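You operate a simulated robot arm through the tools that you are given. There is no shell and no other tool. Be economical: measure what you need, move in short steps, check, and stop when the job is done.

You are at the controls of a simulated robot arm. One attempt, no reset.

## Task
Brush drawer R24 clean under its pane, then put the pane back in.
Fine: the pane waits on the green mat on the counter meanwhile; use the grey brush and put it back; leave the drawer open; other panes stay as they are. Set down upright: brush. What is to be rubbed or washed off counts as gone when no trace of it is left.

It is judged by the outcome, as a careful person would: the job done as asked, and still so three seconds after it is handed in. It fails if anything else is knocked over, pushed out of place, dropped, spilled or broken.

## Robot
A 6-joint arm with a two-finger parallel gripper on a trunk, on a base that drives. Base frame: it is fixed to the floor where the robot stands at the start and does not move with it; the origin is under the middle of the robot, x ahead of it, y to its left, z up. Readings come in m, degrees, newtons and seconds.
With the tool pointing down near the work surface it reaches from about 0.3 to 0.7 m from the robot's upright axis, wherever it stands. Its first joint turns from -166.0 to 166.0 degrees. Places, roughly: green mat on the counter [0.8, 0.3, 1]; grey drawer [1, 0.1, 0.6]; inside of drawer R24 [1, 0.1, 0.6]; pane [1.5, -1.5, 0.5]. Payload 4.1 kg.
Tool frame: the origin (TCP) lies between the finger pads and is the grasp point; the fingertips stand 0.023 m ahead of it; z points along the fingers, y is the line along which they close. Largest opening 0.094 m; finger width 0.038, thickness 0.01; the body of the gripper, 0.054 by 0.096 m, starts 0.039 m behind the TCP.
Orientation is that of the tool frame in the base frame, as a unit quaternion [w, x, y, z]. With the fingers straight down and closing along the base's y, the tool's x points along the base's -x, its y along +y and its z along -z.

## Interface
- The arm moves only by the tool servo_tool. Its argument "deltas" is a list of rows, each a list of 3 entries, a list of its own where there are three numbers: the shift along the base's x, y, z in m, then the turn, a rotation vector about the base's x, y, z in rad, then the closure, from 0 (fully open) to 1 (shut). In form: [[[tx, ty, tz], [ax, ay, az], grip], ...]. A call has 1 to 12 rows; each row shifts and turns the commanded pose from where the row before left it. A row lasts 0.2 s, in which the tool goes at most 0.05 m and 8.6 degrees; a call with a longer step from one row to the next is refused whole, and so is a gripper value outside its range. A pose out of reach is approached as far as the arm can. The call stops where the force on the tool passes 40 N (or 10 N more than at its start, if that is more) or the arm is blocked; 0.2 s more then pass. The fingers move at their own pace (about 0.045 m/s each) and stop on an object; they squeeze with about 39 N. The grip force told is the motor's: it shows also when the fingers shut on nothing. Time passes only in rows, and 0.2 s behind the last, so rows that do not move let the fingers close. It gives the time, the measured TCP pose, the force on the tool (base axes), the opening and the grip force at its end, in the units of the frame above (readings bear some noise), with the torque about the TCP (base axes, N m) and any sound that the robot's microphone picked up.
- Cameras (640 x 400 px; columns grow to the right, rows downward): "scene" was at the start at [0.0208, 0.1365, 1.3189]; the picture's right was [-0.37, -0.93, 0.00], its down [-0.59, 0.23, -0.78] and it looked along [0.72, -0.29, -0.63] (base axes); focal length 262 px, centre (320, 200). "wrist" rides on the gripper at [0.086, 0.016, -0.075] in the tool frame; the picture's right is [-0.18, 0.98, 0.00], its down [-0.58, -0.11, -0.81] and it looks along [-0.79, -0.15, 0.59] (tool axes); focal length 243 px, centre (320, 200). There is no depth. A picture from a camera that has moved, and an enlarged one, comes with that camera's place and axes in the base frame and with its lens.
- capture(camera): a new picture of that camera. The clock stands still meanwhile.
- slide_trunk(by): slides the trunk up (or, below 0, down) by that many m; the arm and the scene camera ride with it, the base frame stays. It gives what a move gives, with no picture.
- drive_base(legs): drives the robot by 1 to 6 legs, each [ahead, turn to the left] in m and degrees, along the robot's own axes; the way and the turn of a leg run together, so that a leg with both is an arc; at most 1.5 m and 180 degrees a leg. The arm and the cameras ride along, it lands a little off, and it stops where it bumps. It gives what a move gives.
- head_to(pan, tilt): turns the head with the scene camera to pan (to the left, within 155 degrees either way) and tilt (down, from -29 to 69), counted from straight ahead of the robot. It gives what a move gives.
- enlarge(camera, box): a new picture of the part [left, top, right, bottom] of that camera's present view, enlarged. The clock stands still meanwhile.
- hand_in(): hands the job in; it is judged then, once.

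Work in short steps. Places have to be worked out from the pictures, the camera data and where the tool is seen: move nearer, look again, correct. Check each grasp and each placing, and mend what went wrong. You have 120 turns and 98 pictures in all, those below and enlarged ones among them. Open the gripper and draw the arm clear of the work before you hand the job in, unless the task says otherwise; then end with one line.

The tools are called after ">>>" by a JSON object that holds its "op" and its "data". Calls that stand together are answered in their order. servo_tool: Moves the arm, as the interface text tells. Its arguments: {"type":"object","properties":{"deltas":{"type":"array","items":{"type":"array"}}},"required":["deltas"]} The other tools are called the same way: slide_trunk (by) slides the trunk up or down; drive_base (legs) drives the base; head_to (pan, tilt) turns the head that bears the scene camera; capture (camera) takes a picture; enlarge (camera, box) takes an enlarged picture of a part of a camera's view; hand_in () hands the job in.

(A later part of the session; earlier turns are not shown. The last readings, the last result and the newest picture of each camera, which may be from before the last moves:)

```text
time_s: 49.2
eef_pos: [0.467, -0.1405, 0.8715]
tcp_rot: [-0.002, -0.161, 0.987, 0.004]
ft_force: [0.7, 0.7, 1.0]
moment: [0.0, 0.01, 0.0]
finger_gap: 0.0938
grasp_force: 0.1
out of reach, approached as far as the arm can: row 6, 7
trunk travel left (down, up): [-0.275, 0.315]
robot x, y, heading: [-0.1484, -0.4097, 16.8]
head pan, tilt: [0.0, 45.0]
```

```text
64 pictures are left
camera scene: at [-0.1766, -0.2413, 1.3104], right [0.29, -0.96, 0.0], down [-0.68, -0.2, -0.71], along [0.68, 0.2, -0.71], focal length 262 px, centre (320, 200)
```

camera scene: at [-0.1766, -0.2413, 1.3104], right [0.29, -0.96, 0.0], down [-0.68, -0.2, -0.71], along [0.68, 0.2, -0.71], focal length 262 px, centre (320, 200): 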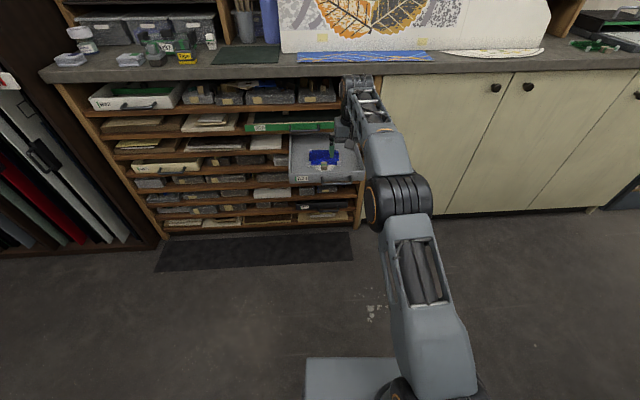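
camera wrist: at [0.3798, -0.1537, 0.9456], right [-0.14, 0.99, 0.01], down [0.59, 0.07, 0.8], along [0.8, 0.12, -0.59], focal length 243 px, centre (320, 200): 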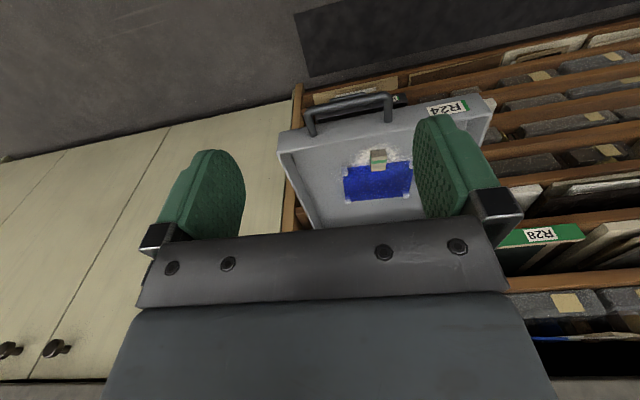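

Knob ≈ (0.62, −0.025, 0.68). I retract the arm 12 cm and drive 22 cm forward so it is in reach from above.

>>> {"op": "servo_tool", "data": {"deltas": [[[-0.038, -0.013, 0], [0, 0, 0], 0], [[-0.038, -0.013, 0], [0, 0, 0], 0], [[-0.038, -0.013, 0], [0, 0, 0], 0]]}}

>>> {"op": "drive_base", "data": {"legs": [[0.22, 1.5]]}}

>>> {"op": "capture", "data": {"camera": "wrist"}}

>>> {"op": "capture", "data": {"camera": "scene"}}

```text
time_s: 50.0
eef_pos: [0.3535, -0.1784, 0.8713]
tcp_rot: [-0.001, -0.161, 0.987, 0.005]
ft_force: [-1.7, 0.1, 0.3]
moment: [-0.02, 0.0, 0.01]
finger_gap: 0.0941
grasp_force: 0.1
trunk travel left (down, up): [-0.275, 0.315]
robot x, y, heading: [-0.1491, -0.4099, 16.8]
head pan, tilt: [0.0, 45.0]
```

```text
time_s: 51.7
eef_pos: [0.5555, -0.0993, 0.8718]
tcp_rot: [-0.002, -0.174, 0.985, 0.003]
ft_force: [-0.4, 0.0, -0.1]
moment: [0.0, -0.01, 0.0]
finger_gap: 0.094
grasp_force: 0.0
trunk travel left (down, up): [-0.275, 0.315]
robot x, y, heading: [0.0584, -0.3429, 18.4]
head pan, tilt: [0.0, 45.0]
```

```text
63 pictures are left
camera wrist: at [0.4693, -0.1149, 0.946], right [-0.16, 0.99, 0.01], down [0.59, 0.09, 0.8], along [0.79, 0.14, -0.59], focal length 243 px, centre (320, 200)
```

wrist: 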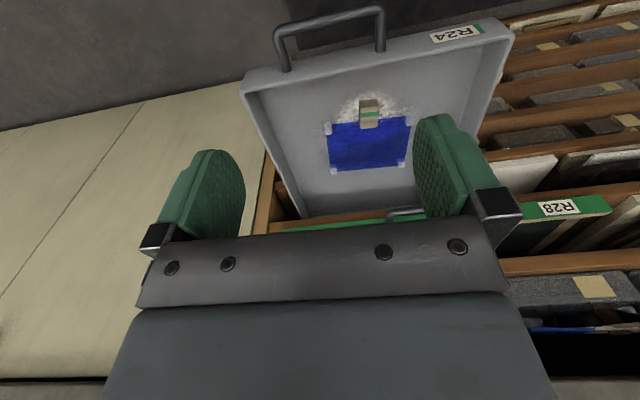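

```text
62 pictures are left
camera scene: at [0.0279, -0.176, 1.3104], right [0.31, -0.95, 0.0], down [-0.67, -0.22, -0.71], along [0.67, 0.22, -0.71], focal length 262 px, centre (320, 200)
```

scene: 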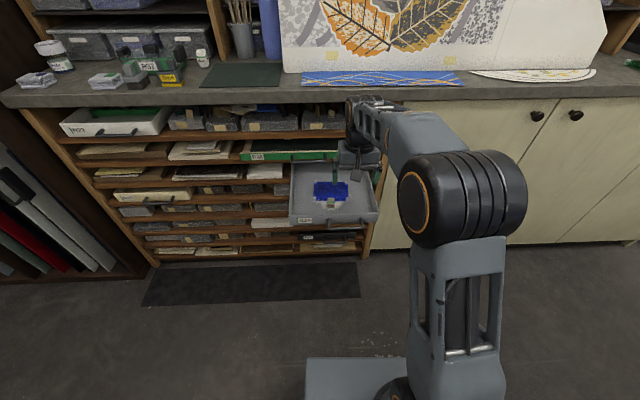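

Enlarge both views to locate the knob precisely.

>>> {"op": "enlarge", "data": {"camera": "wrist", "box": [310, 70, 430, 190]}}

>>> {"op": "enlarge", "data": {"camera": "scene", "box": [280, 150, 390, 230]}}

```text
3.33 times, centred on (370, 130) of wrist
camera zoom: at [0.4693, -0.1149, 0.946], right [-0.16, 0.99, 0.01], down [0.59, 0.09, 0.8], along [0.79, 0.14, -0.59], focal length 809 px, centre (153, 433)
```

zoom: 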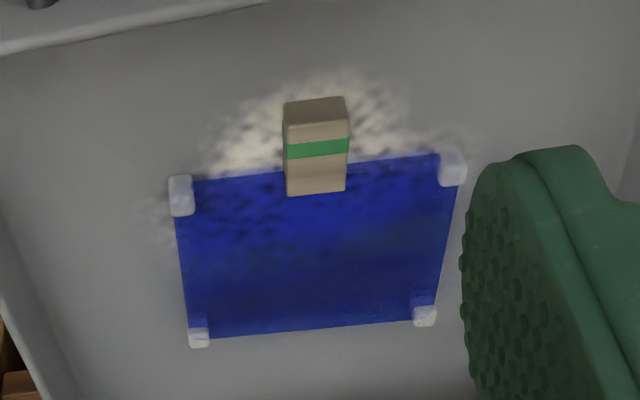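

```text
5.00 times, centred on (335, 190) of scene
camera zoom: at [0.0279, -0.176, 1.3104], right [0.31, -0.95, 0.0], down [-0.67, -0.22, -0.71], along [0.67, 0.22, -0.71], focal length 1308 px, centre (245, 250)
```

zoom: 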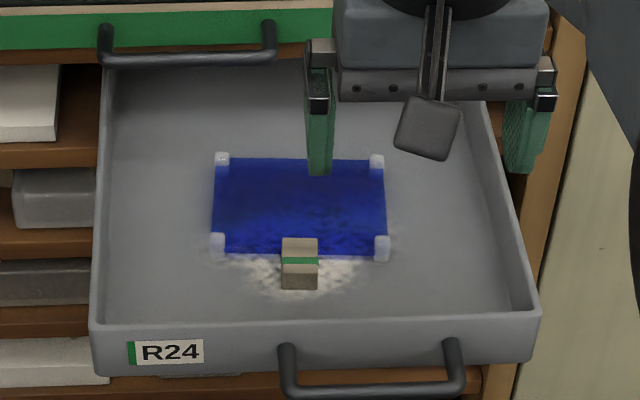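

Knob centre ≈ (0.653, −0.012), top z ≈ 0.66. I move above it with a margin and check.

>>> {"op": "servo_tool", "data": {"deltas": [[[0.033, 0.029, -0.04], [0, 0, 0], 0], [[0.033, 0.029, -0.04], [0, 0, 0], 0], [[0.0315, 0.03, -0.04], [0, 0, 0], 0]]}}

>>> {"op": "capture", "data": {"camera": "wrist"}}

>>> {"op": "enlarge", "data": {"camera": "scene", "box": [280, 150, 390, 230]}}

```text
refused: row 1 steps farther than a row can; nothing moved
```

```text
59 pictures are left
camera wrist: at [0.4693, -0.1149, 0.946], right [-0.16, 0.99, 0.01], down [0.59, 0.09, 0.8], along [0.79, 0.14, -0.59], focal length 243 px, centre (320, 200)
```

wrist: 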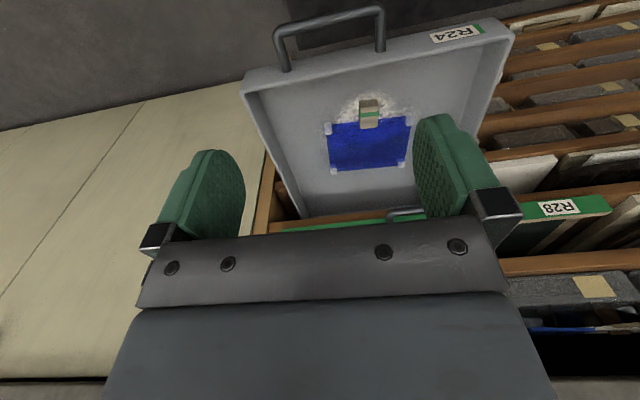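

```text
5.00 times, centred on (335, 190) of scene
camera zoom: at [0.0279, -0.176, 1.3104], right [0.31, -0.95, 0.0], down [-0.67, -0.22, -0.71], along [0.67, 0.22, -0.71], focal length 1308 px, centre (245, 250)
```

zoom: 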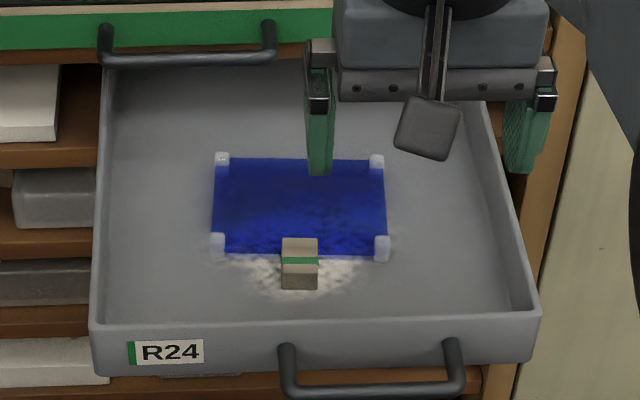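

Step too long; use smaller rows.

>>> {"op": "servo_tool", "data": {"deltas": [[[0.02, 0.018, -0.024], [0, 0, 0], 0], [[0.02, 0.018, -0.024], [0, 0, 0], 0], [[0.02, 0.018, -0.024], [0, 0, 0], 0], [[0.02, 0.018, -0.024], [0, 0, 0], 0], [[0.0175, 0.016, -0.024], [0, 0, 0], 0]]}}

>>> {"op": "capture", "data": {"camera": "wrist"}}

>>> {"op": "enlarge", "data": {"camera": "scene", "box": [280, 150, 390, 230]}}

```text
time_s: 52.9
eef_pos: [0.6539, -0.0108, 0.7504]
tcp_rot: [-0.002, -0.173, 0.985, 0.003]
ft_force: [-0.5, -0.1, 0.2]
moment: [-0.01, 0.02, -0.01]
finger_gap: 0.0939
grasp_force: 0.1
trunk travel left (down, up): [-0.275, 0.315]
robot x, y, heading: [0.0595, -0.3404, 18.3]
head pan, tilt: [0.0, 45.0]
```

```text
57 pictures are left
camera wrist: at [0.5668, -0.0268, 0.8255], right [-0.16, 0.99, 0.01], down [0.59, 0.09, 0.8], along [0.79, 0.14, -0.59], focal length 243 px, centre (320, 200)
```

wrist: 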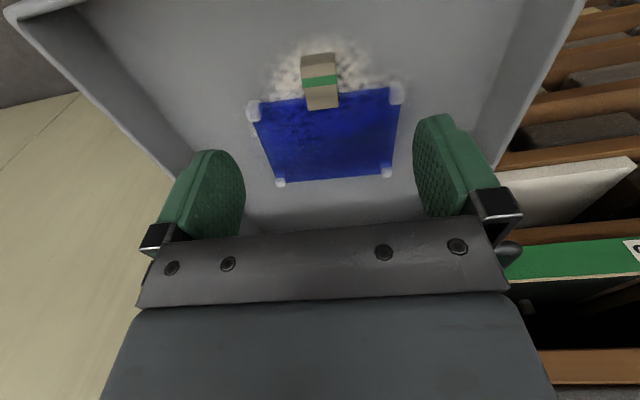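

```text
5.00 times, centred on (335, 190) of scene
camera zoom: at [0.0279, -0.1761, 1.3104], right [0.31, -0.95, 0.0], down [-0.67, -0.22, -0.71], along [0.67, 0.22, -0.71], focal length 1308 px, centre (245, 250)
```

zoom: 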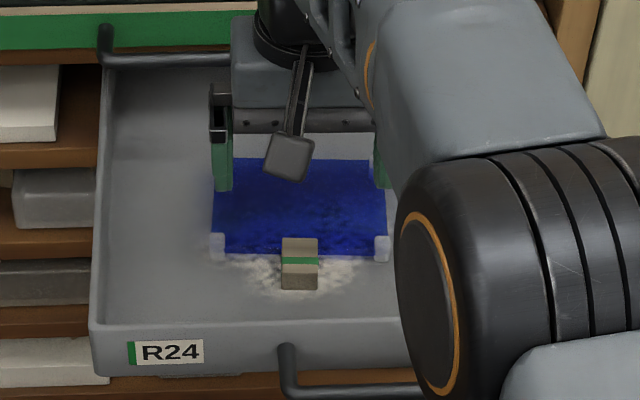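

Aligned within millimetres. Descend to about 0.668 and close.

>>> {"op": "servo_tool", "data": {"deltas": [[[0.002, 0.001, -0.03], [0, 0, 0], 0], [[0, 0, -0.03], [0, 0, 0], 0], [[0, 0, -0.014], [0, 0, 0], 0], [[0, 0, -0.007], [0, 0, 0], 0]]}}

>>> {"op": "capture", "data": {"camera": "wrist"}}

```text
time_s: 53.9
eef_pos: [0.656, -0.01, 0.6693]
tcp_rot: [-0.001, -0.174, 0.985, 0.004]
ft_force: [-1.2, 0.1, 1.4]
moment: [-0.1, -0.04, -0.05]
finger_gap: 0.0937
grasp_force: 0.0
trunk travel left (down, up): [-0.275, 0.315]
robot x, y, heading: [0.0584, -0.3434, 18.2]
head pan, tilt: [0.0, 45.0]
```

```text
55 pictures are left
camera wrist: at [0.5688, -0.0261, 0.7452], right [-0.16, 0.99, 0.01], down [0.59, 0.09, 0.8], along [0.79, 0.14, -0.59], focal length 243 px, centre (320, 200)
```

wrist: 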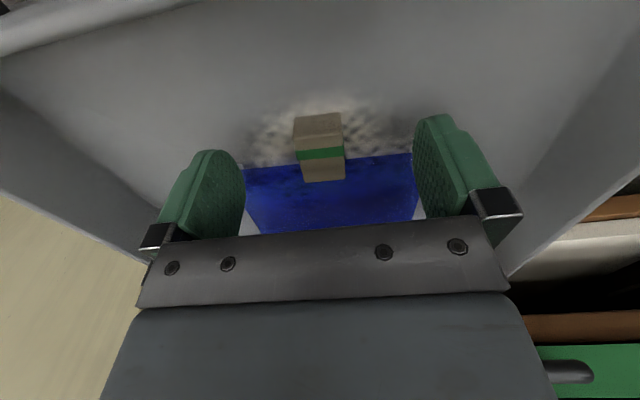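

Centred. I'll lower a few mm more, watching force, then close.

>>> {"op": "servo_tool", "data": {"deltas": [[[0, 0, -0.003], [0, 0, 0], 0], [[0, 0, -0.003], [0, 0, 0], 0]]}}

>>> {"op": "enlarge", "data": {"camera": "wrist", "box": [200, 90, 440, 240]}}

```text
time_s: 54.5
eef_pos: [0.6562, -0.0106, 0.6696]
tcp_rot: [0.003, -0.175, 0.985, 0.005]
ft_force: [-0.2, 0.1, 28.7]
moment: [-1.35, -0.99, -0.09]
finger_gap: 0.0938
grasp_force: 0.2
trunk travel left (down, up): [-0.275, 0.315]
robot x, y, heading: [0.0579, -0.3391, 18.1]
head pan, tilt: [0.0, 45.0]
```

```text
2.67 times, centred on (320, 165) of wrist
camera zoom: at [0.5685, -0.0263, 0.7436], right [-0.16, 0.99, 0.01], down [0.58, 0.09, 0.81], along [0.8, 0.14, -0.59], focal length 647 px, centre (320, 293)
```

zoom: 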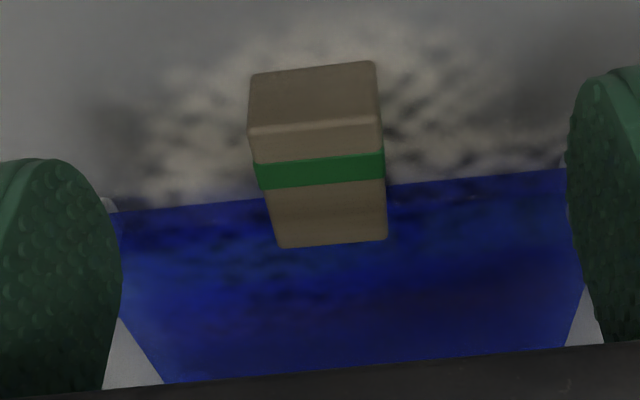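

The right finger met a corner piece (28 N at its outer edge). I raise, half-close so the fingers fit inside the corner pieces, and lower again.

>>> {"op": "servo_tool", "data": {"deltas": [[[0, 0, 0.008], [0, 0, 0], 0.5], [[0, 0, 0], [0, 0, 0], 0.5], [[0, 0, 0], [0, 0, 0], 0.5], [[0, 0, -0.006], [0, 0, 0], 0.5], [[0, 0, -0.003], [0, 0, 0], 0.5]]}}

>>> {"op": "enlarge", "data": {"camera": "wrist", "box": [200, 90, 440, 240]}}

```text
time_s: 55.7
eef_pos: [0.6571, -0.0091, 0.6707]
tcp_rot: [0.003, -0.175, 0.984, 0.006]
ft_force: [-1.4, -0.3, 34.6]
moment: [-0.5, -0.64, 0.02]
finger_gap: 0.0472
grasp_force: 0.1
trunk travel left (down, up): [-0.275, 0.315]
robot x, y, heading: [0.0555, -0.3461, 18.3]
head pan, tilt: [0.0, 45.0]
```

```text
2.67 times, centred on (320, 165) of wrist
camera zoom: at [0.5684, -0.0257, 0.7434], right [-0.16, 0.99, 0.01], down [0.58, 0.09, 0.81], along [0.8, 0.14, -0.59], focal length 647 px, centre (320, 293)
```

zoom: 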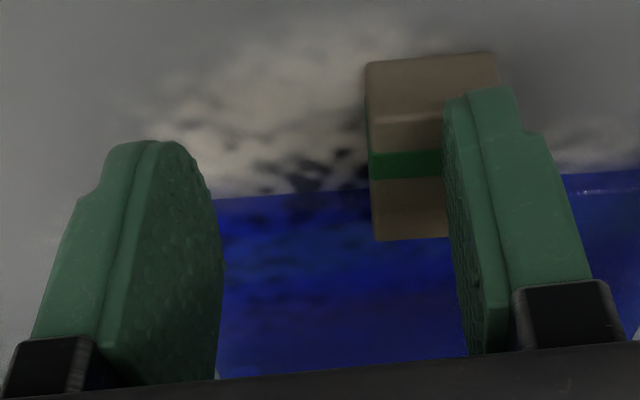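

The pane seems to have shifted left relative to the fingers. I raise straight up and look.

>>> {"op": "servo_tool", "data": {"deltas": [[[0, 0, 0.03], [0, 0, 0], 0.5], [[0, 0, 0.03], [0, 0, 0], 0.5]]}}

>>> {"op": "capture", "data": {"camera": "wrist"}}

>>> {"op": "enlarge", "data": {"camera": "scene", "box": [280, 150, 390, 230]}}

```text
time_s: 56.3
eef_pos: [0.6563, -0.0098, 0.7225]
tcp_rot: [-0.002, -0.173, 0.985, 0.004]
ft_force: [0.4, 0.2, 0.4]
moment: [0.0, 0.0, 0.05]
finger_gap: 0.0473
grasp_force: 0.0
trunk travel left (down, up): [-0.275, 0.315]
robot x, y, heading: [0.0566, -0.3432, 18.1]
head pan, tilt: [0.0, 45.0]
```

```text
52 pictures are left
camera wrist: at [0.5692, -0.026, 0.797], right [-0.16, 0.99, 0.01], down [0.59, 0.09, 0.8], along [0.79, 0.14, -0.6], focal length 243 px, centre (320, 200)
```

wrist: 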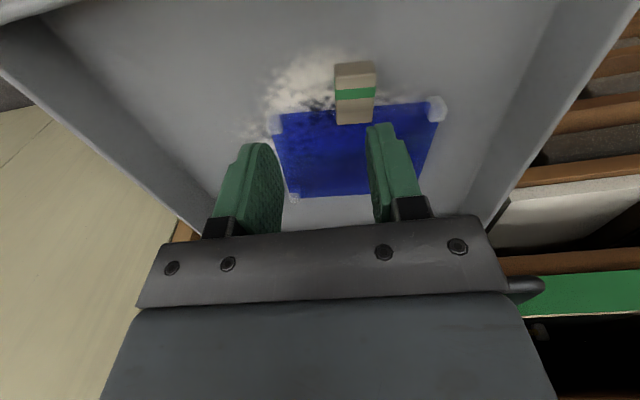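

```text
5.00 times, centred on (335, 190) of scene
camera zoom: at [0.0282, -0.176, 1.3102], right [0.31, -0.95, 0.0], down [-0.67, -0.22, -0.71], along [0.67, 0.22, -0.71], focal length 1308 px, centre (245, 250)
```

zoom: 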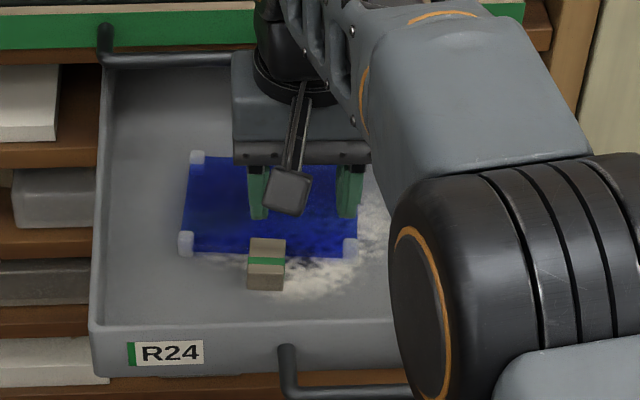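

The pane slid ~2.4 cm left with its feet (they belong to the pane); nothing is broken and I'll restore its place later. Realign over the knob (0.6465, 0.011) with a narrower opening and no pressing.

>>> {"op": "servo_tool", "data": {"deltas": [[[-0.0098, 0.0208, 0], [0, 0, 0], 0.35], [[0, 0, -0.02], [0, 0, 0], 0.35], [[0, 0, -0.02], [0, 0, 0], 0.35], [[0, 0, -0.008], [0, 0, 0], 0.35]]}}

>>> {"op": "enlarge", "data": {"camera": "wrist", "box": [200, 90, 440, 240]}}

```text
time_s: 57.3
eef_pos: [0.6456, 0.0101, 0.6748]
tcp_rot: [-0.002, -0.174, 0.985, 0.004]
ft_force: [-0.5, -0.2, 0.8]
moment: [0.0, 0.02, -0.02]
finger_gap: 0.0608
grasp_force: 0.1
trunk travel left (down, up): [-0.275, 0.315]
robot x, y, heading: [0.0552, -0.3424, 18.3]
head pan, tilt: [0.0, 45.0]
```

```text
2.67 times, centred on (320, 165) of wrist
camera zoom: at [0.5593, -0.0053, 0.7503], right [-0.16, 0.99, 0.01], down [0.59, 0.09, 0.8], along [0.79, 0.14, -0.59], focal length 647 px, centre (320, 293)
```

zoom: 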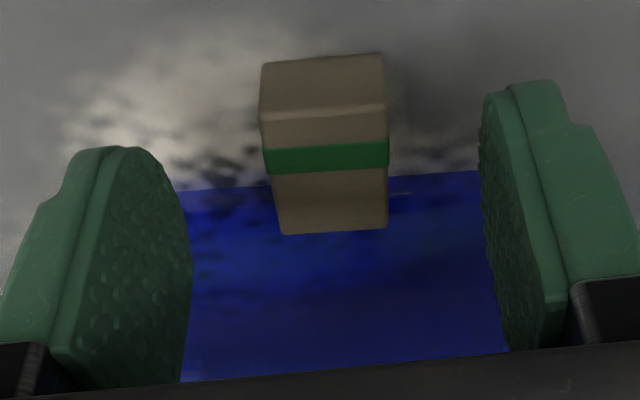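

Well centred; lower 1.5 mm and close.

>>> {"op": "servo_tool", "data": {"deltas": [[[0, 0, -0.0015], [0, 0, 0], 1], [[0, 0, 0], [0, 0, 0], 1], [[0, 0, 0], [0, 0, 0], 1], [[0, 0, 0], [0, 0, 0], 1]]}}

>>> {"op": "enlarge", "data": {"camera": "wrist", "box": [200, 90, 440, 240]}}

```text
time_s: 58.3
eef_pos: [0.6472, 0.0105, 0.6731]
tcp_rot: [-0.002, -0.173, 0.985, 0.004]
ft_force: [0.7, 0.3, -0.4]
moment: [0.05, 0.04, 0.0]
finger_gap: 0.0
grasp_force: 30.2
trunk travel left (down, up): [-0.275, 0.315]
robot x, y, heading: [0.0572, -0.3425, 18.2]
head pan, tilt: [0.0, 45.0]
```

```text
2.67 times, centred on (320, 165) of wrist
camera zoom: at [0.5594, -0.0052, 0.7487], right [-0.16, 0.99, 0.01], down [0.59, 0.09, 0.8], along [0.79, 0.14, -0.59], focal length 647 px, centre (320, 293)
```

zoom: 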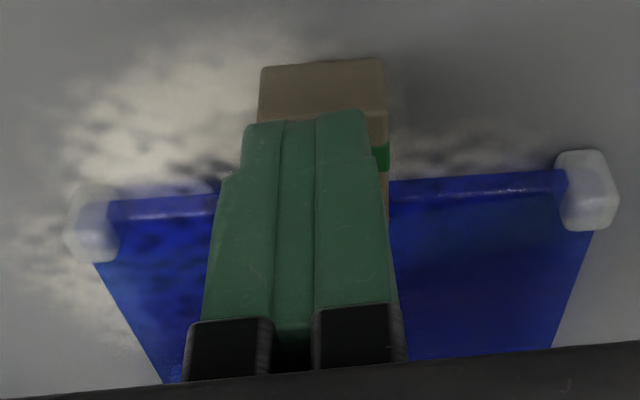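

The fingers closed just above the knob: its top is ≈0.648, and it overhangs the pane's front edge. I reopen and lower beside the overhang to about 0.656.

>>> {"op": "servo_tool", "data": {"deltas": [[[-0.002, -0.001, 0.003], [0, 0, 0], 0.35], [[0, 0, 0], [0, 0, 0], 0.35], [[0, 0, 0], [0, 0, 0], 0.35], [[0, 0, 0], [0, 0, 0], 0.35], [[0, 0, -0.01], [0, 0, 0], 0.35], [[0, 0, -0.005], [0, 0, 0], 0.35], [[0, 0, -0.004], [0, 0, 0], 0.35]]}}

>>> {"op": "enlarge", "data": {"camera": "wrist", "box": [200, 90, 440, 240]}}

```text
time_s: 59.9
eef_pos: [0.6434, 0.0106, 0.6582]
tcp_rot: [-0.002, -0.174, 0.985, 0.005]
ft_force: [0.5, 0.0, -0.3]
moment: [0.02, -0.02, 0.02]
finger_gap: 0.0611
grasp_force: 0.1
trunk travel left (down, up): [-0.275, 0.315]
robot x, y, heading: [0.0629, -0.3438, 18.3]
head pan, tilt: [0.0, 45.0]
```

```text
2.67 times, centred on (320, 165) of wrist
camera zoom: at [0.557, -0.0058, 0.7323], right [-0.16, 0.99, 0.01], down [0.59, 0.09, 0.8], along [0.79, 0.14, -0.59], focal length 647 px, centre (320, 293)
```

zoom: 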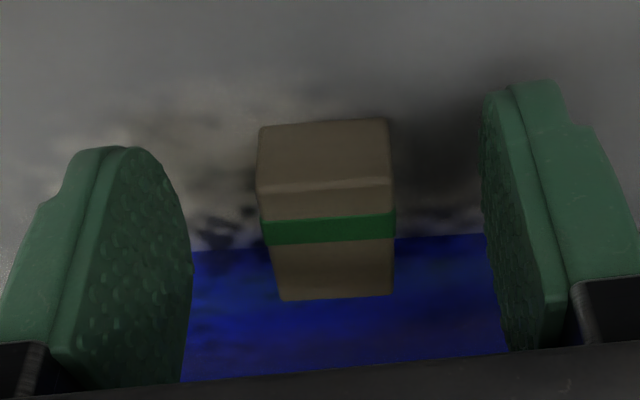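

No contact yet. Lower 4 mm more and close.

>>> {"op": "servo_tool", "data": {"deltas": [[[0, 0, -0.004], [0, 0, 0], 0.35], [[0, 0, 0], [0, 0, 0], 1], [[0, 0, 0], [0, 0, 0], 1], [[0, 0, 0], [0, 0, 0], 1]]}}

>>> {"op": "enlarge", "data": {"camera": "wrist", "box": [200, 90, 440, 240]}}

```text
time_s: 60.9
eef_pos: [0.6449, 0.0086, 0.6526]
tcp_rot: [-0.002, -0.174, 0.985, 0.004]
ft_force: [0.3, -0.7, 0.5]
moment: [-0.15, -0.07, 0.03]
finger_gap: 0.0253
grasp_force: 38.7
trunk travel left (down, up): [-0.275, 0.315]
robot x, y, heading: [0.0599, -0.3438, 18.2]
head pan, tilt: [0.0, 45.0]
```

```text
2.67 times, centred on (320, 165) of wrist
camera zoom: at [0.5571, -0.0058, 0.7285], right [-0.16, 0.99, 0.01], down [0.59, 0.09, 0.8], along [0.79, 0.14, -0.59], focal length 647 px, centre (320, 293)
```

zoom: 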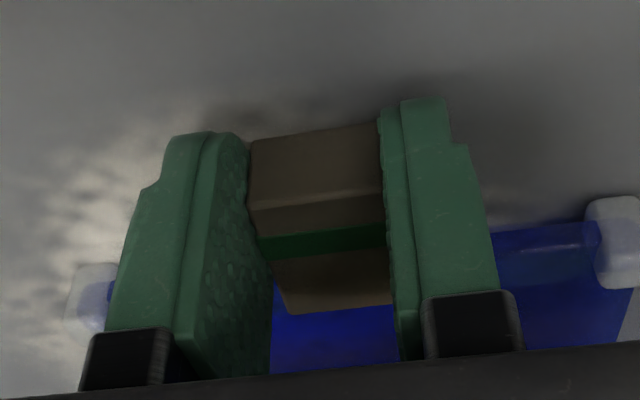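

Gripped on 25 mm. Lift slowly with a slight retreat.

>>> {"op": "servo_tool", "data": {"deltas": [[[0, 0, 0.015], [0, 0, 0], 1], [[0, 0, 0.02], [0, 0, 0], 1], [[-0.01, -0.003, 0.025], [0, 0, 0], 1], [[-0.015, -0.005, 0.025], [0, 0, 0], 1], [[-0.02, -0.007, 0.025], [0, 0, 0], 1]]}}

>>> {"op": "capture", "data": {"camera": "wrist"}}

>>> {"op": "capture", "data": {"camera": "scene"}}

```text
time_s: 62.1
eef_pos: [0.5994, -0.0055, 0.7646]
tcp_rot: [-0.002, -0.174, 0.985, 0.004]
ft_force: [0.2, 0.0, -1.0]
moment: [-0.04, 0.1, -0.02]
finger_gap: 0.0255
grasp_force: 38.9
trunk travel left (down, up): [-0.275, 0.315]
robot x, y, heading: [0.0575, -0.3394, 18.1]
head pan, tilt: [0.0, 45.0]
```

```text
46 pictures are left
camera wrist: at [0.512, -0.0206, 0.8389], right [-0.16, 0.99, 0.01], down [0.59, 0.09, 0.8], along [0.79, 0.14, -0.59], focal length 243 px, centre (320, 200)
```

wrist: 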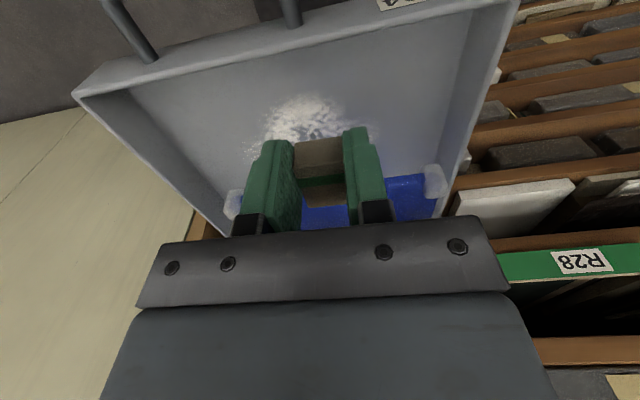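

```text
45 pictures are left
camera scene: at [0.0285, -0.1758, 1.3103], right [0.31, -0.95, 0.0], down [-0.67, -0.22, -0.71], along [0.67, 0.22, -0.71], focal length 262 px, centre (320, 200)
```

scene: 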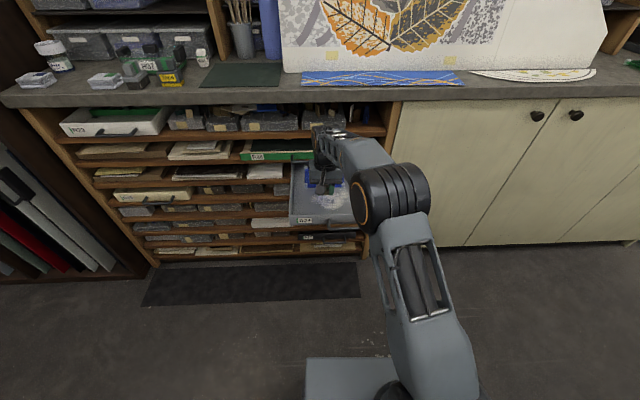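

Pane held level. The mat lies around (0.83, 0.36) on the counter at z ≈ 0.985. I retract the arm, raise the trunk, and reposition the base to the left.

>>> {"op": "servo_tool", "data": {"deltas": [[[-0.035, -0.012, 0.02], [0, 0, 0], 1], [[-0.035, -0.012, 0.02], [0, 0, 0], 1], [[-0.035, -0.012, 0.01], [0, 0, 0], 1], [[-0.035, -0.012, 0], [0, 0, 0], 1], [[-0.035, -0.012, 0], [0, 0, 0], 1]]}}

>>> {"op": "slide_trunk", "data": {"by": 0.3}}

>>> {"op": "drive_base", "data": {"legs": [[0, 58], [0.34, 0], [0, -57]]}}

>>> {"op": "capture", "data": {"camera": "scene"}}

>>> {"op": "capture", "data": {"camera": "wrist"}}

```text
time_s: 63.3
eef_pos: [0.4239, -0.0657, 0.8141]
tcp_rot: [-0.001, -0.174, 0.985, 0.004]
ft_force: [0.6, 0.3, -1.5]
moment: [-0.04, 0.08, -0.02]
finger_gap: 0.0251
grasp_force: 39.2
trunk travel left (down, up): [-0.275, 0.315]
robot x, y, heading: [0.0595, -0.3431, 18.3]
head pan, tilt: [0.0, 45.0]
```

```text
time_s: 66.3
eef_pos: [0.423, -0.0657, 1.1143]
tcp_rot: [-0.002, -0.174, 0.985, 0.005]
ft_force: [0.1, -0.3, -1.2]
moment: [-0.01, 0.06, 0.01]
finger_gap: 0.0255
grasp_force: 38.2
trunk travel left (down, up): [-0.575, 0.015]
robot x, y, heading: [0.0597, -0.3413, 18.5]
head pan, tilt: [0.0, 45.0]
```

```text
time_s: 73.6
eef_pos: [0.5053, 0.2616, 1.1138]
tcp_rot: [-0.002, -0.176, 0.984, 0.004]
ft_force: [0.1, 0.6, -0.7]
moment: [-0.02, 0.08, -0.01]
finger_gap: 0.0252
grasp_force: 38.5
trunk travel left (down, up): [-0.575, 0.015]
robot x, y, heading: [0.1407, -0.0139, 18.5]
head pan, tilt: [0.0, 45.0]
```

```text
44 pictures are left
camera scene: at [0.1113, 0.1496, 1.6104], right [0.32, -0.95, 0.0], down [-0.67, -0.23, -0.71], along [0.67, 0.23, -0.71], focal length 262 px, centre (320, 200)
```

scene: 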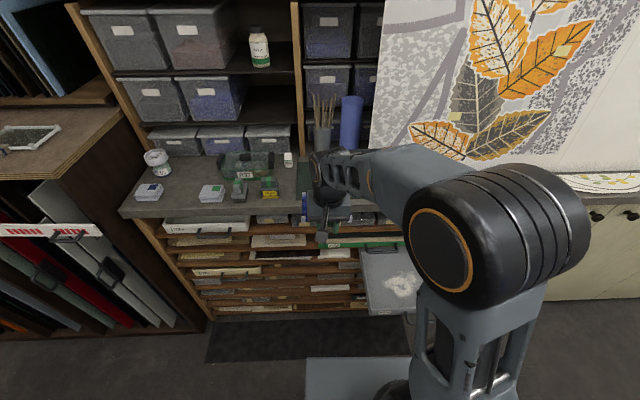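

```text
43 pictures are left
camera wrist: at [0.4193, 0.2454, 1.1889], right [-0.17, 0.99, 0.01], down [0.59, 0.09, 0.8], along [0.79, 0.14, -0.59], focal length 243 px, centre (320, 200)
```

wrist: 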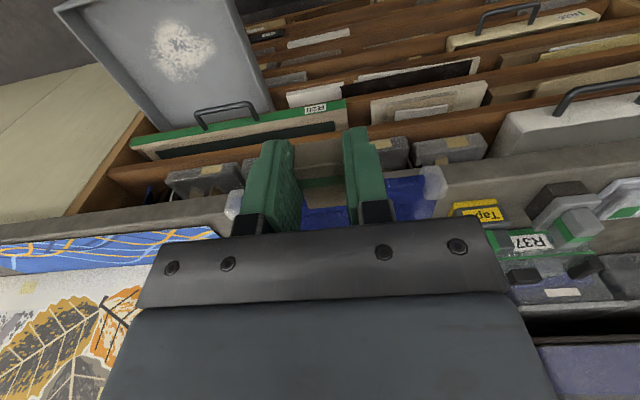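

Now extend over the mat at height, then check.

>>> {"op": "servo_tool", "data": {"deltas": [[[0.04, 0.01, 0], [0, 0, 0], 1], [[0.04, 0.01, 0], [0, 0, 0], 1], [[0.04, 0.01, 0], [0, 0, 0], 1], [[0.04, 0.01, 0], [0, 0, 0], 1], [[0.04, 0.009, 0], [0, 0, 0], 1], [[0.04, 0.009, -0.01], [0, 0, 0], 1]]}}

>>> {"op": "capture", "data": {"camera": "scene"}}

>>> {"op": "capture", "data": {"camera": "wrist"}}

```text
time_s: 75.0
eef_pos: [0.746, 0.3189, 1.1019]
tcp_rot: [-0.003, -0.176, 0.984, 0.004]
ft_force: [0.7, 0.7, -0.5]
moment: [-0.03, 0.11, -0.02]
finger_gap: 0.0251
grasp_force: 39.0
trunk travel left (down, up): [-0.575, 0.015]
robot x, y, heading: [0.143, -0.017, 18.6]
head pan, tilt: [0.0, 45.0]
```

```text
42 pictures are left
camera scene: at [0.1127, 0.1504, 1.6104], right [0.32, -0.95, 0.0], down [-0.67, -0.23, -0.71], along [0.67, 0.22, -0.71], focal length 262 px, centre (320, 200)
```

scene: 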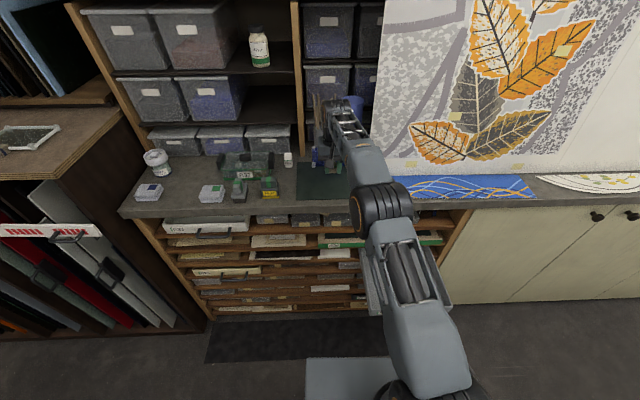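

```text
41 pictures are left
camera wrist: at [0.66, 0.303, 1.1776], right [-0.17, 0.99, 0.01], down [0.59, 0.09, 0.8], along [0.79, 0.14, -0.6], focal length 243 px, centre (320, 200)
```

wrist: 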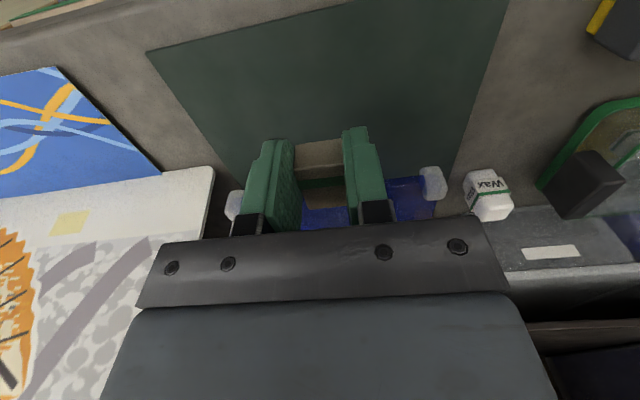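

The TCP is ~2.5 cm inside the mat's front edge and centred. Lower toward it.

>>> {"op": "servo_tool", "data": {"deltas": [[[0, 0, -0.025], [0, 0, 0], 1], [[0, 0, -0.025], [0, 0, 0], 1], [[0, 0, -0.017], [0, 0, 0], 1], [[0, 0, -0.003], [0, 0, 0], 1], [[0, 0, -0.003], [0, 0, 0], 1]]}}

>>> {"op": "enlarge", "data": {"camera": "wrist", "box": [200, 90, 440, 240]}}

```text
time_s: 76.2
eef_pos: [0.7459, 0.3189, 1.0319]
tcp_rot: [-0.002, -0.177, 0.984, 0.004]
ft_force: [0.2, 0.8, 0.1]
moment: [-0.05, 0.08, 0.02]
finger_gap: 0.0251
grasp_force: 39.4
trunk travel left (down, up): [-0.575, 0.015]
robot x, y, heading: [0.1423, -0.0154, 18.8]
head pan, tilt: [0.0, 45.0]
```

```text
2.67 times, centred on (320, 165) of wrist
camera zoom: at [0.6593, 0.3036, 1.1058], right [-0.17, 0.99, 0.01], down [0.59, 0.09, 0.8], along [0.79, 0.14, -0.59], focal length 647 px, centre (320, 293)
```

zoom: 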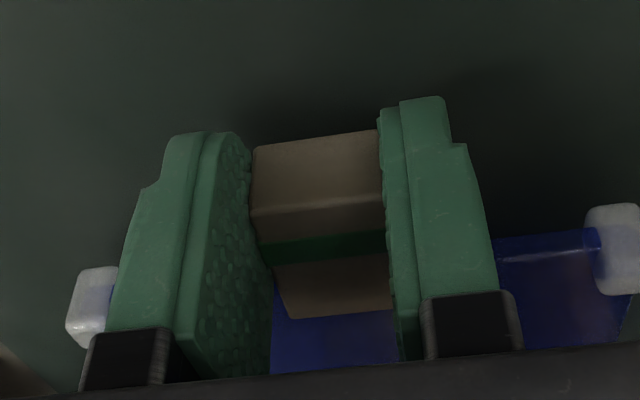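

Not touching yet; continue in 2–3 mm steps, watching for upward force.

>>> {"op": "servo_tool", "data": {"deltas": [[[0, 0, -0.003], [0, 0, 0], 1], [[0, 0, -0.003], [0, 0, 0], 1], [[0, 0, -0.002], [0, 0, 0], 1]]}}

>>> {"op": "servo_tool", "data": {"deltas": [[[0, 0, -0.002], [0, 0, 0], 1], [[0, 0, -0.002], [0, 0, 0], 1]]}}

```text
time_s: 77.0
eef_pos: [0.7468, 0.3192, 1.0228]
tcp_rot: [-0.002, -0.176, 0.984, 0.004]
ft_force: [0.2, 0.4, -1.1]
moment: [-0.01, 0.08, 0.03]
finger_gap: 0.0249
grasp_force: 39.2
trunk travel left (down, up): [-0.575, 0.015]
robot x, y, heading: [0.1433, -0.021, 18.7]
head pan, tilt: [0.0, 45.0]
```

```text
time_s: 77.6
eef_pos: [0.7457, 0.3207, 1.0189]
tcp_rot: [-0.001, -0.176, 0.984, 0.004]
ft_force: [-0.4, 0.0, 2.4]
moment: [-0.11, -0.43, 0.0]
finger_gap: 0.0252
grasp_force: 39.3
trunk travel left (down, up): [-0.575, 0.015]
robot x, y, heading: [0.1427, -0.0167, 18.8]
head pan, tilt: [0.0, 45.0]
```

Back feet touch. One more 2 mm and release gently.

>>> {"op": "servo_tool", "data": {"deltas": [[[0, 0, -0.0015], [0, 0, 0], 1]]}}

>>> {"op": "servo_tool", "data": {"deltas": [[[0, 0, 0], [0, 0, 0], 0.35], [[0, 0, 0], [0, 0, 0], 0.35], [[0, 0, 0], [0, 0, 0], 0.35], [[0, 0, 0.02], [0, 0, 0], 0.35], [[0, 0, 0.04], [0, 0, 0], 0.35], [[0, 0, 0.04], [0, 0, 0], 0.0]]}}

>>> {"op": "capture", "data": {"camera": "wrist"}}

```text
time_s: 78.0
eef_pos: [0.7472, 0.3194, 1.0192]
tcp_rot: [0.001, -0.176, 0.984, 0.004]
ft_force: [0.5, 1.2, 7.6]
moment: [-0.24, -0.4, 0.0]
finger_gap: 0.0254
grasp_force: 39.4
trunk travel left (down, up): [-0.575, 0.015]
robot x, y, heading: [0.1417, -0.0184, 18.5]
head pan, tilt: [0.0, 45.0]
```

```text
time_s: 79.4
eef_pos: [0.7454, 0.3197, 1.1179]
tcp_rot: [-0.002, -0.176, 0.984, 0.005]
ft_force: [0.9, 0.1, -0.5]
moment: [0.02, 0.01, -0.01]
finger_gap: 0.0942
grasp_force: 0.1
trunk travel left (down, up): [-0.575, 0.015]
robot x, y, heading: [0.1436, -0.0204, 18.2]
head pan, tilt: [0.0, 45.0]
```

```text
39 pictures are left
camera wrist: at [0.6597, 0.3036, 1.1928], right [-0.17, 0.99, 0.01], down [0.59, 0.09, 0.8], along [0.79, 0.14, -0.59], focal length 243 px, centre (320, 200)
```

wrist: 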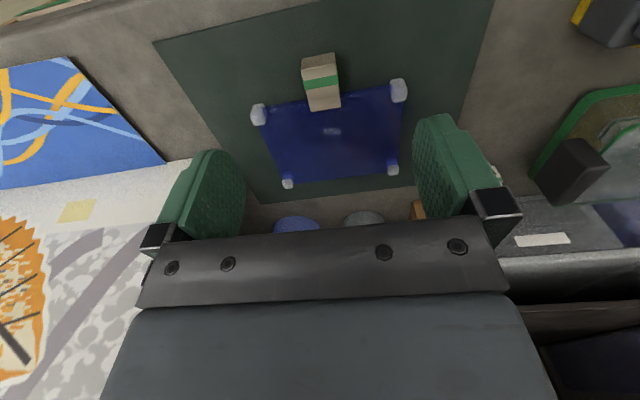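

Pane rests fully on the mat. Now locate the grey brush on the counter.

>>> {"op": "enlarge", "data": {"camera": "scene", "box": [180, 130, 340, 230]}}

```text
4.00 times, centred on (260, 180) of scene
camera zoom: at [0.1112, 0.1497, 1.6103], right [0.32, -0.95, 0.0], down [-0.67, -0.23, -0.71], along [0.67, 0.23, -0.71], focal length 1046 px, centre (560, 280)
```

zoom: 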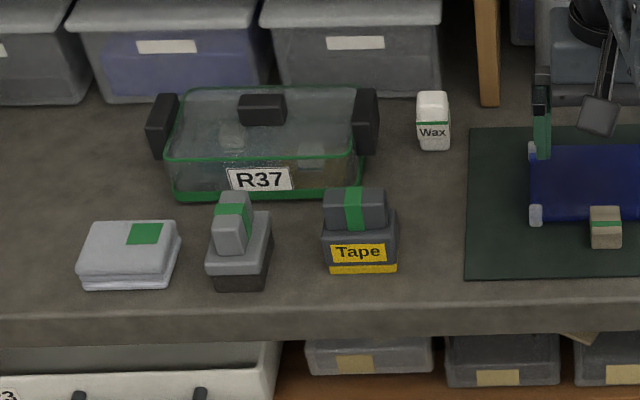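

Brush ≈ (0.62, 0.605). I retract and shift the base left to bring it in reach.

>>> {"op": "servo_tool", "data": {"deltas": [[[-0.04, -0.014, 0.01], [0, 0, 0], 0], [[-0.04, -0.014, 0.01], [0, 0, 0], 0], [[-0.04, -0.014, 0], [0, 0, 0], 0], [[-0.04, -0.014, 0], [0, 0, 0], 0], [[-0.04, -0.014, 0], [0, 0, 0], 0]]}}

>>> {"op": "drive_base", "data": {"legs": [[0, 81], [0.314, 0], [0, -80]]}}

>>> {"op": "capture", "data": {"camera": "wrist"}}

>>> {"op": "enlarge", "data": {"camera": "scene", "box": [220, 120, 420, 245]}}

```text
time_s: 80.6
eef_pos: [0.5459, 0.2481, 1.1373]
tcp_rot: [-0.001, -0.175, 0.985, 0.004]
ft_force: [-0.3, 1.0, 0.0]
moment: [0.01, -0.02, -0.02]
finger_gap: 0.0941
grasp_force: 0.2
trunk travel left (down, up): [-0.575, 0.015]
robot x, y, heading: [0.144, -0.0174, 18.7]
head pan, tilt: [0.0, 45.0]
```

```text
time_s: 89.7
eef_pos: [0.4831, 0.5715, 1.1382]
tcp_rot: [-0.002, -0.188, 0.982, 0.004]
ft_force: [-0.1, 0.7, -0.6]
moment: [-0.03, -0.03, 0.03]
finger_gap: 0.0939
grasp_force: 0.0
trunk travel left (down, up): [-0.575, 0.015]
robot x, y, heading: [0.0852, 0.2973, 20.2]
head pan, tilt: [0.0, 45.0]
```

```text
37 pictures are left
camera wrist: at [0.3971, 0.5525, 1.2126], right [-0.19, 0.98, 0.01], down [0.58, 0.11, 0.8], along [0.79, 0.16, -0.59], focal length 243 px, centre (320, 200)
```

wrist: 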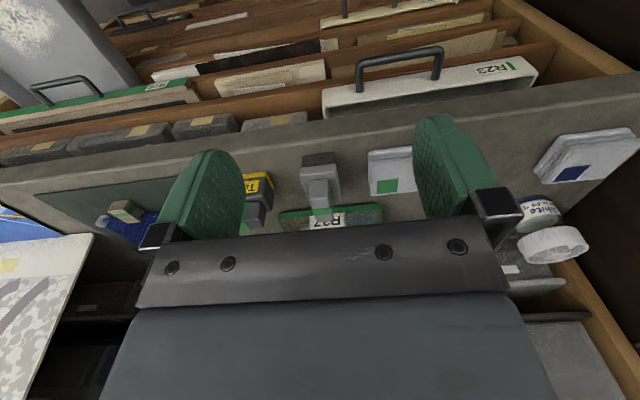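

```text
3.20 times, centred on (320, 182) of scene
camera zoom: at [0.0504, 0.4607, 1.6104], right [0.34, -0.94, 0.0], down [-0.66, -0.24, -0.71], along [0.66, 0.24, -0.71], focal length 837 px, centre (320, 256)
```

zoom: 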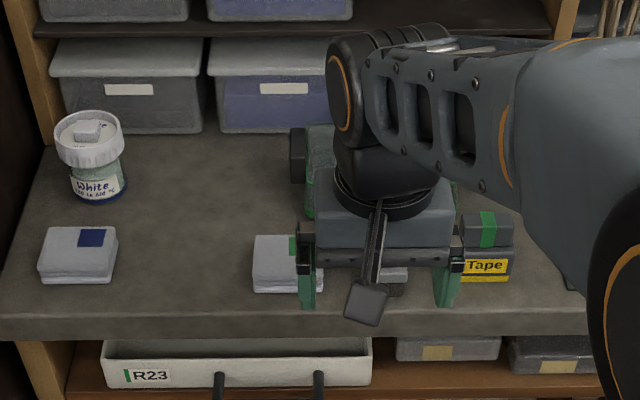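

>>> {"op": "enlarge", "data": {"camera": "wrist", "box": [240, 130, 400, 230]}}

```text
4.00 times, centred on (320, 180) of wrist
camera zoom: at [0.3971, 0.5525, 1.2126], right [-0.19, 0.98, 0.01], down [0.58, 0.11, 0.8], along [0.79, 0.16, -0.59], focal length 970 px, centre (320, 280)
```

zoom: 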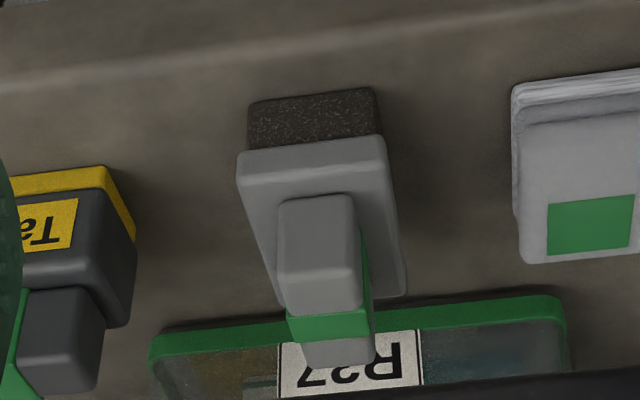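

Brush handle: centre ≈ (0.631, 0.602), z 1.02–1.06, ~25 mm wide. Move above it with fingers part-closed.

>>> {"op": "servo_tool", "data": {"deltas": [[[0.037, 0.0076, 0], [0, 0, 0], 0.4], [[0.037, 0.0076, 0], [0, 0, 0], 0.4], [[0.037, 0.0076, 0], [0, 0, 0], 0.4], [[0.037, 0.0076, 0], [0, 0, 0], 0.4], [[0, 0, -0.035], [0, 0, 0], 0.4]]}}

>>> {"op": "capture", "data": {"camera": "wrist"}}

```text
time_s: 90.9
eef_pos: [0.633, 0.603, 1.1022]
tcp_rot: [-0.002, -0.188, 0.982, 0.004]
ft_force: [0.6, 0.1, -0.8]
moment: [-0.02, 0.02, 0.02]
finger_gap: 0.0563
grasp_force: 0.1
trunk travel left (down, up): [-0.575, 0.015]
robot x, y, heading: [0.0811, 0.2955, 20.0]
head pan, tilt: [0.0, 45.0]
```

```text
34 pictures are left
camera wrist: at [0.5454, 0.5834, 1.1772], right [-0.19, 0.98, 0.01], down [0.58, 0.11, 0.8], along [0.79, 0.16, -0.59], focal length 243 px, centre (320, 200)
```

wrist: 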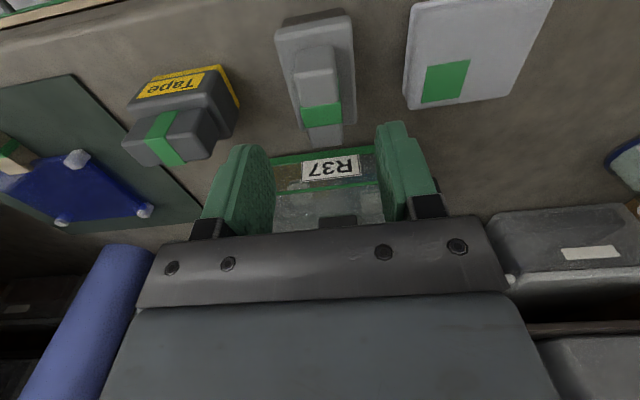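

Aligned. Descend to z ≈ 1.048 and close.

>>> {"op": "servo_tool", "data": {"deltas": [[[-0.002, -0.001, -0.02], [0, 0, 0], 0.4], [[0, 0, -0.02], [0, 0, 0], 0.4], [[0, 0, -0.014], [0, 0, 0], 0.4], [[0, 0, 0], [0, 0, 0], 1], [[0, 0, 0], [0, 0, 0], 1], [[0, 0, 0], [0, 0, 0], 1]]}}

>>> {"op": "capture", "data": {"camera": "wrist"}}

```text
time_s: 92.3
eef_pos: [0.629, 0.5993, 1.0484]
tcp_rot: [-0.001, -0.188, 0.982, 0.005]
ft_force: [-0.3, 0.1, -0.5]
moment: [-0.02, 0.0, -0.04]
finger_gap: 0.0431
grasp_force: 38.9
trunk travel left (down, up): [-0.575, 0.015]
robot x, y, heading: [0.0859, 0.2957, 20.0]
head pan, tilt: [0.0, 45.0]
```

```text
33 pictures are left
camera wrist: at [0.5427, 0.5819, 1.1235], right [-0.19, 0.98, 0.01], down [0.58, 0.11, 0.8], along [0.79, 0.16, -0.59], focal length 243 px, centre (320, 200)
```

wrist: 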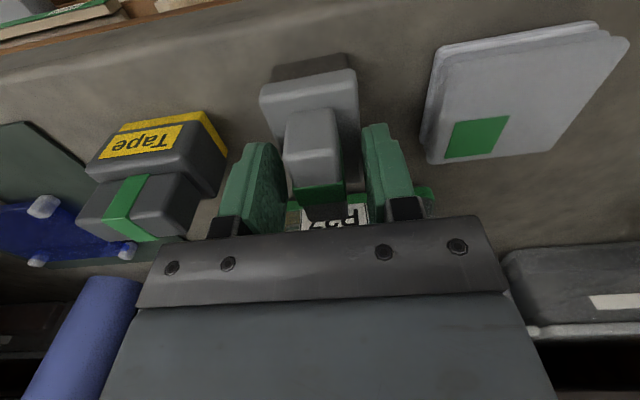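

The fingers stopped at 43 mm — on the brush's base, not the handle. I reopen, raise 12 mm and close on the handle.

>>> {"op": "servo_tool", "data": {"deltas": [[[0, 0, 0], [0, 0, 0], 0.4], [[0, 0, 0], [0, 0, 0], 0.4], [[0, 0, 0.012], [0, 0, 0], 0.4], [[0, 0, 0], [0, 0, 0], 1], [[0, 0, 0], [0, 0, 0], 1], [[0, 0, 0], [0, 0, 0], 1], [[0, 0, 0], [0, 0, 0], 1]]}}

>>> {"op": "capture", "data": {"camera": "wrist"}}

```text
time_s: 93.9
eef_pos: [0.6293, 0.6006, 1.0614]
tcp_rot: [-0.003, -0.188, 0.982, 0.005]
ft_force: [0.1, -0.8, 1.2]
moment: [-0.09, 0.01, 0.01]
finger_gap: 0.0214
grasp_force: 39.0
trunk travel left (down, up): [-0.575, 0.015]
robot x, y, heading: [0.0853, 0.2912, 20.1]
head pan, tilt: [0.0, 45.0]
```

```text
32 pictures are left
camera wrist: at [0.5425, 0.5818, 1.1359], right [-0.19, 0.98, 0.01], down [0.58, 0.11, 0.8], along [0.79, 0.16, -0.59], focal length 243 px, centre (320, 200)
```

wrist: 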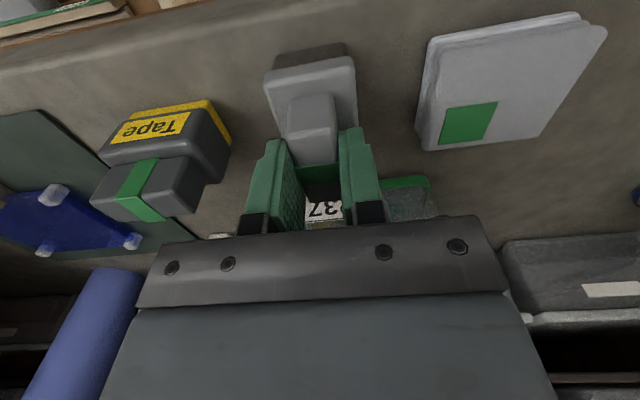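

Handle gripped. Lift, retract, and drive back to the drawer position; then lower the trunk.

>>> {"op": "servo_tool", "data": {"deltas": [[[0, 0, 0.02], [0, 0, 0], 1], [[0, 0, 0.03], [0, 0, 0], 1], [[0, 0, 0.03], [0, 0, 0], 1], [[-0.04, -0.014, 0], [0, 0, 0], 1], [[-0.04, -0.014, 0], [0, 0, 0], 1], [[-0.04, -0.014, 0], [0, 0, 0], 1], [[-0.04, -0.014, 0], [0, 0, 0], 1], [[-0.04, -0.014, 0], [0, 0, 0], 1]]}}

>>> {"op": "drive_base", "data": {"legs": [[0, 67.5], [-0.634, 0], [0, -69]]}}

>>> {"op": "capture", "data": {"camera": "scene"}}

>>> {"op": "capture", "data": {"camera": "wrist"}}

```text
time_s: 95.7
eef_pos: [0.4289, 0.5308, 1.1418]
tcp_rot: [-0.002, -0.187, 0.982, 0.004]
ft_force: [0.2, 0.0, -1.2]
moment: [-0.01, 0.01, 0.02]
finger_gap: 0.0214
grasp_force: 38.9
trunk travel left (down, up): [-0.575, 0.015]
robot x, y, heading: [0.0851, 0.2952, 20.0]
head pan, tilt: [0.0, 45.0]
```

```text
time_s: 105.2
eef_pos: [0.4113, -0.1075, 1.1422]
tcp_rot: [-0.002, -0.177, 0.984, 0.004]
ft_force: [0.9, -0.1, -0.8]
moment: [-0.03, 0.01, 0.01]
finger_gap: 0.0215
grasp_force: 39.5
trunk travel left (down, up): [-0.575, 0.015]
robot x, y, heading: [0.0649, -0.3336, 19.0]
head pan, tilt: [0.0, 45.0]
```

```text
31 pictures are left
camera scene: at [0.0309, -0.1689, 1.6104], right [0.32, -0.95, 0.0], down [-0.67, -0.23, -0.71], along [0.67, 0.23, -0.71], focal length 262 px, centre (320, 200)
```

scene: 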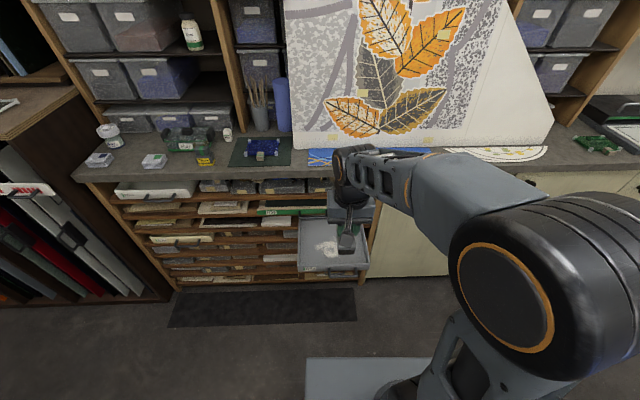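

```text
30 pictures are left
camera wrist: at [0.3251, -0.1234, 1.2162], right [-0.17, 0.99, 0.01], down [0.59, 0.09, 0.8], along [0.79, 0.14, -0.59], focal length 243 px, centre (320, 200)
```

wrist: 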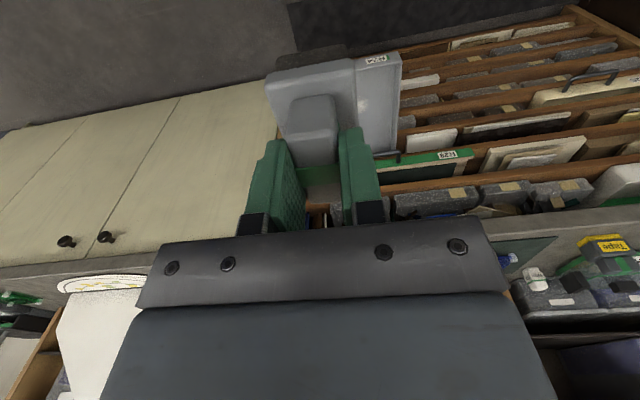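

Lower the trunk and inspect the dust patch.

>>> {"op": "slide_trunk", "data": {"by": -0.3}}

>>> {"op": "enlarge", "data": {"camera": "scene", "box": [270, 140, 400, 240]}}

```text
time_s: 108.2
eef_pos: [0.4126, -0.1061, 0.8421]
tcp_rot: [-0.002, -0.176, 0.984, 0.005]
ft_force: [0.1, 0.3, -0.4]
moment: [0.02, -0.01, 0.01]
finger_gap: 0.0212
grasp_force: 38.8
trunk travel left (down, up): [-0.275, 0.315]
robot x, y, heading: [0.0653, -0.3335, 18.8]
head pan, tilt: [0.0, 45.0]
```

```text
4.00 times, centred on (335, 190) of scene
camera zoom: at [0.0307, -0.1689, 1.3104], right [0.32, -0.95, 0.0], down [-0.67, -0.23, -0.71], along [0.67, 0.23, -0.71], focal length 1046 px, centre (260, 240)
```

zoom: 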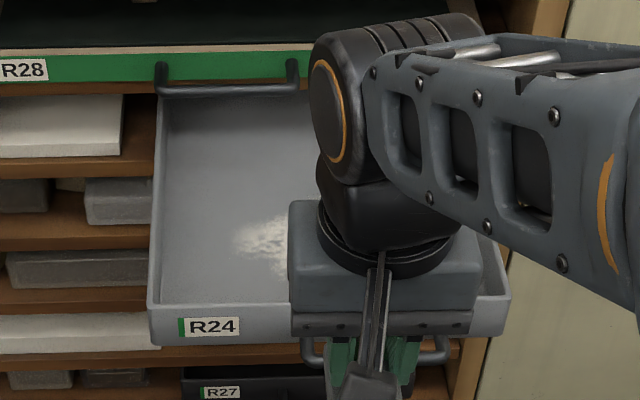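

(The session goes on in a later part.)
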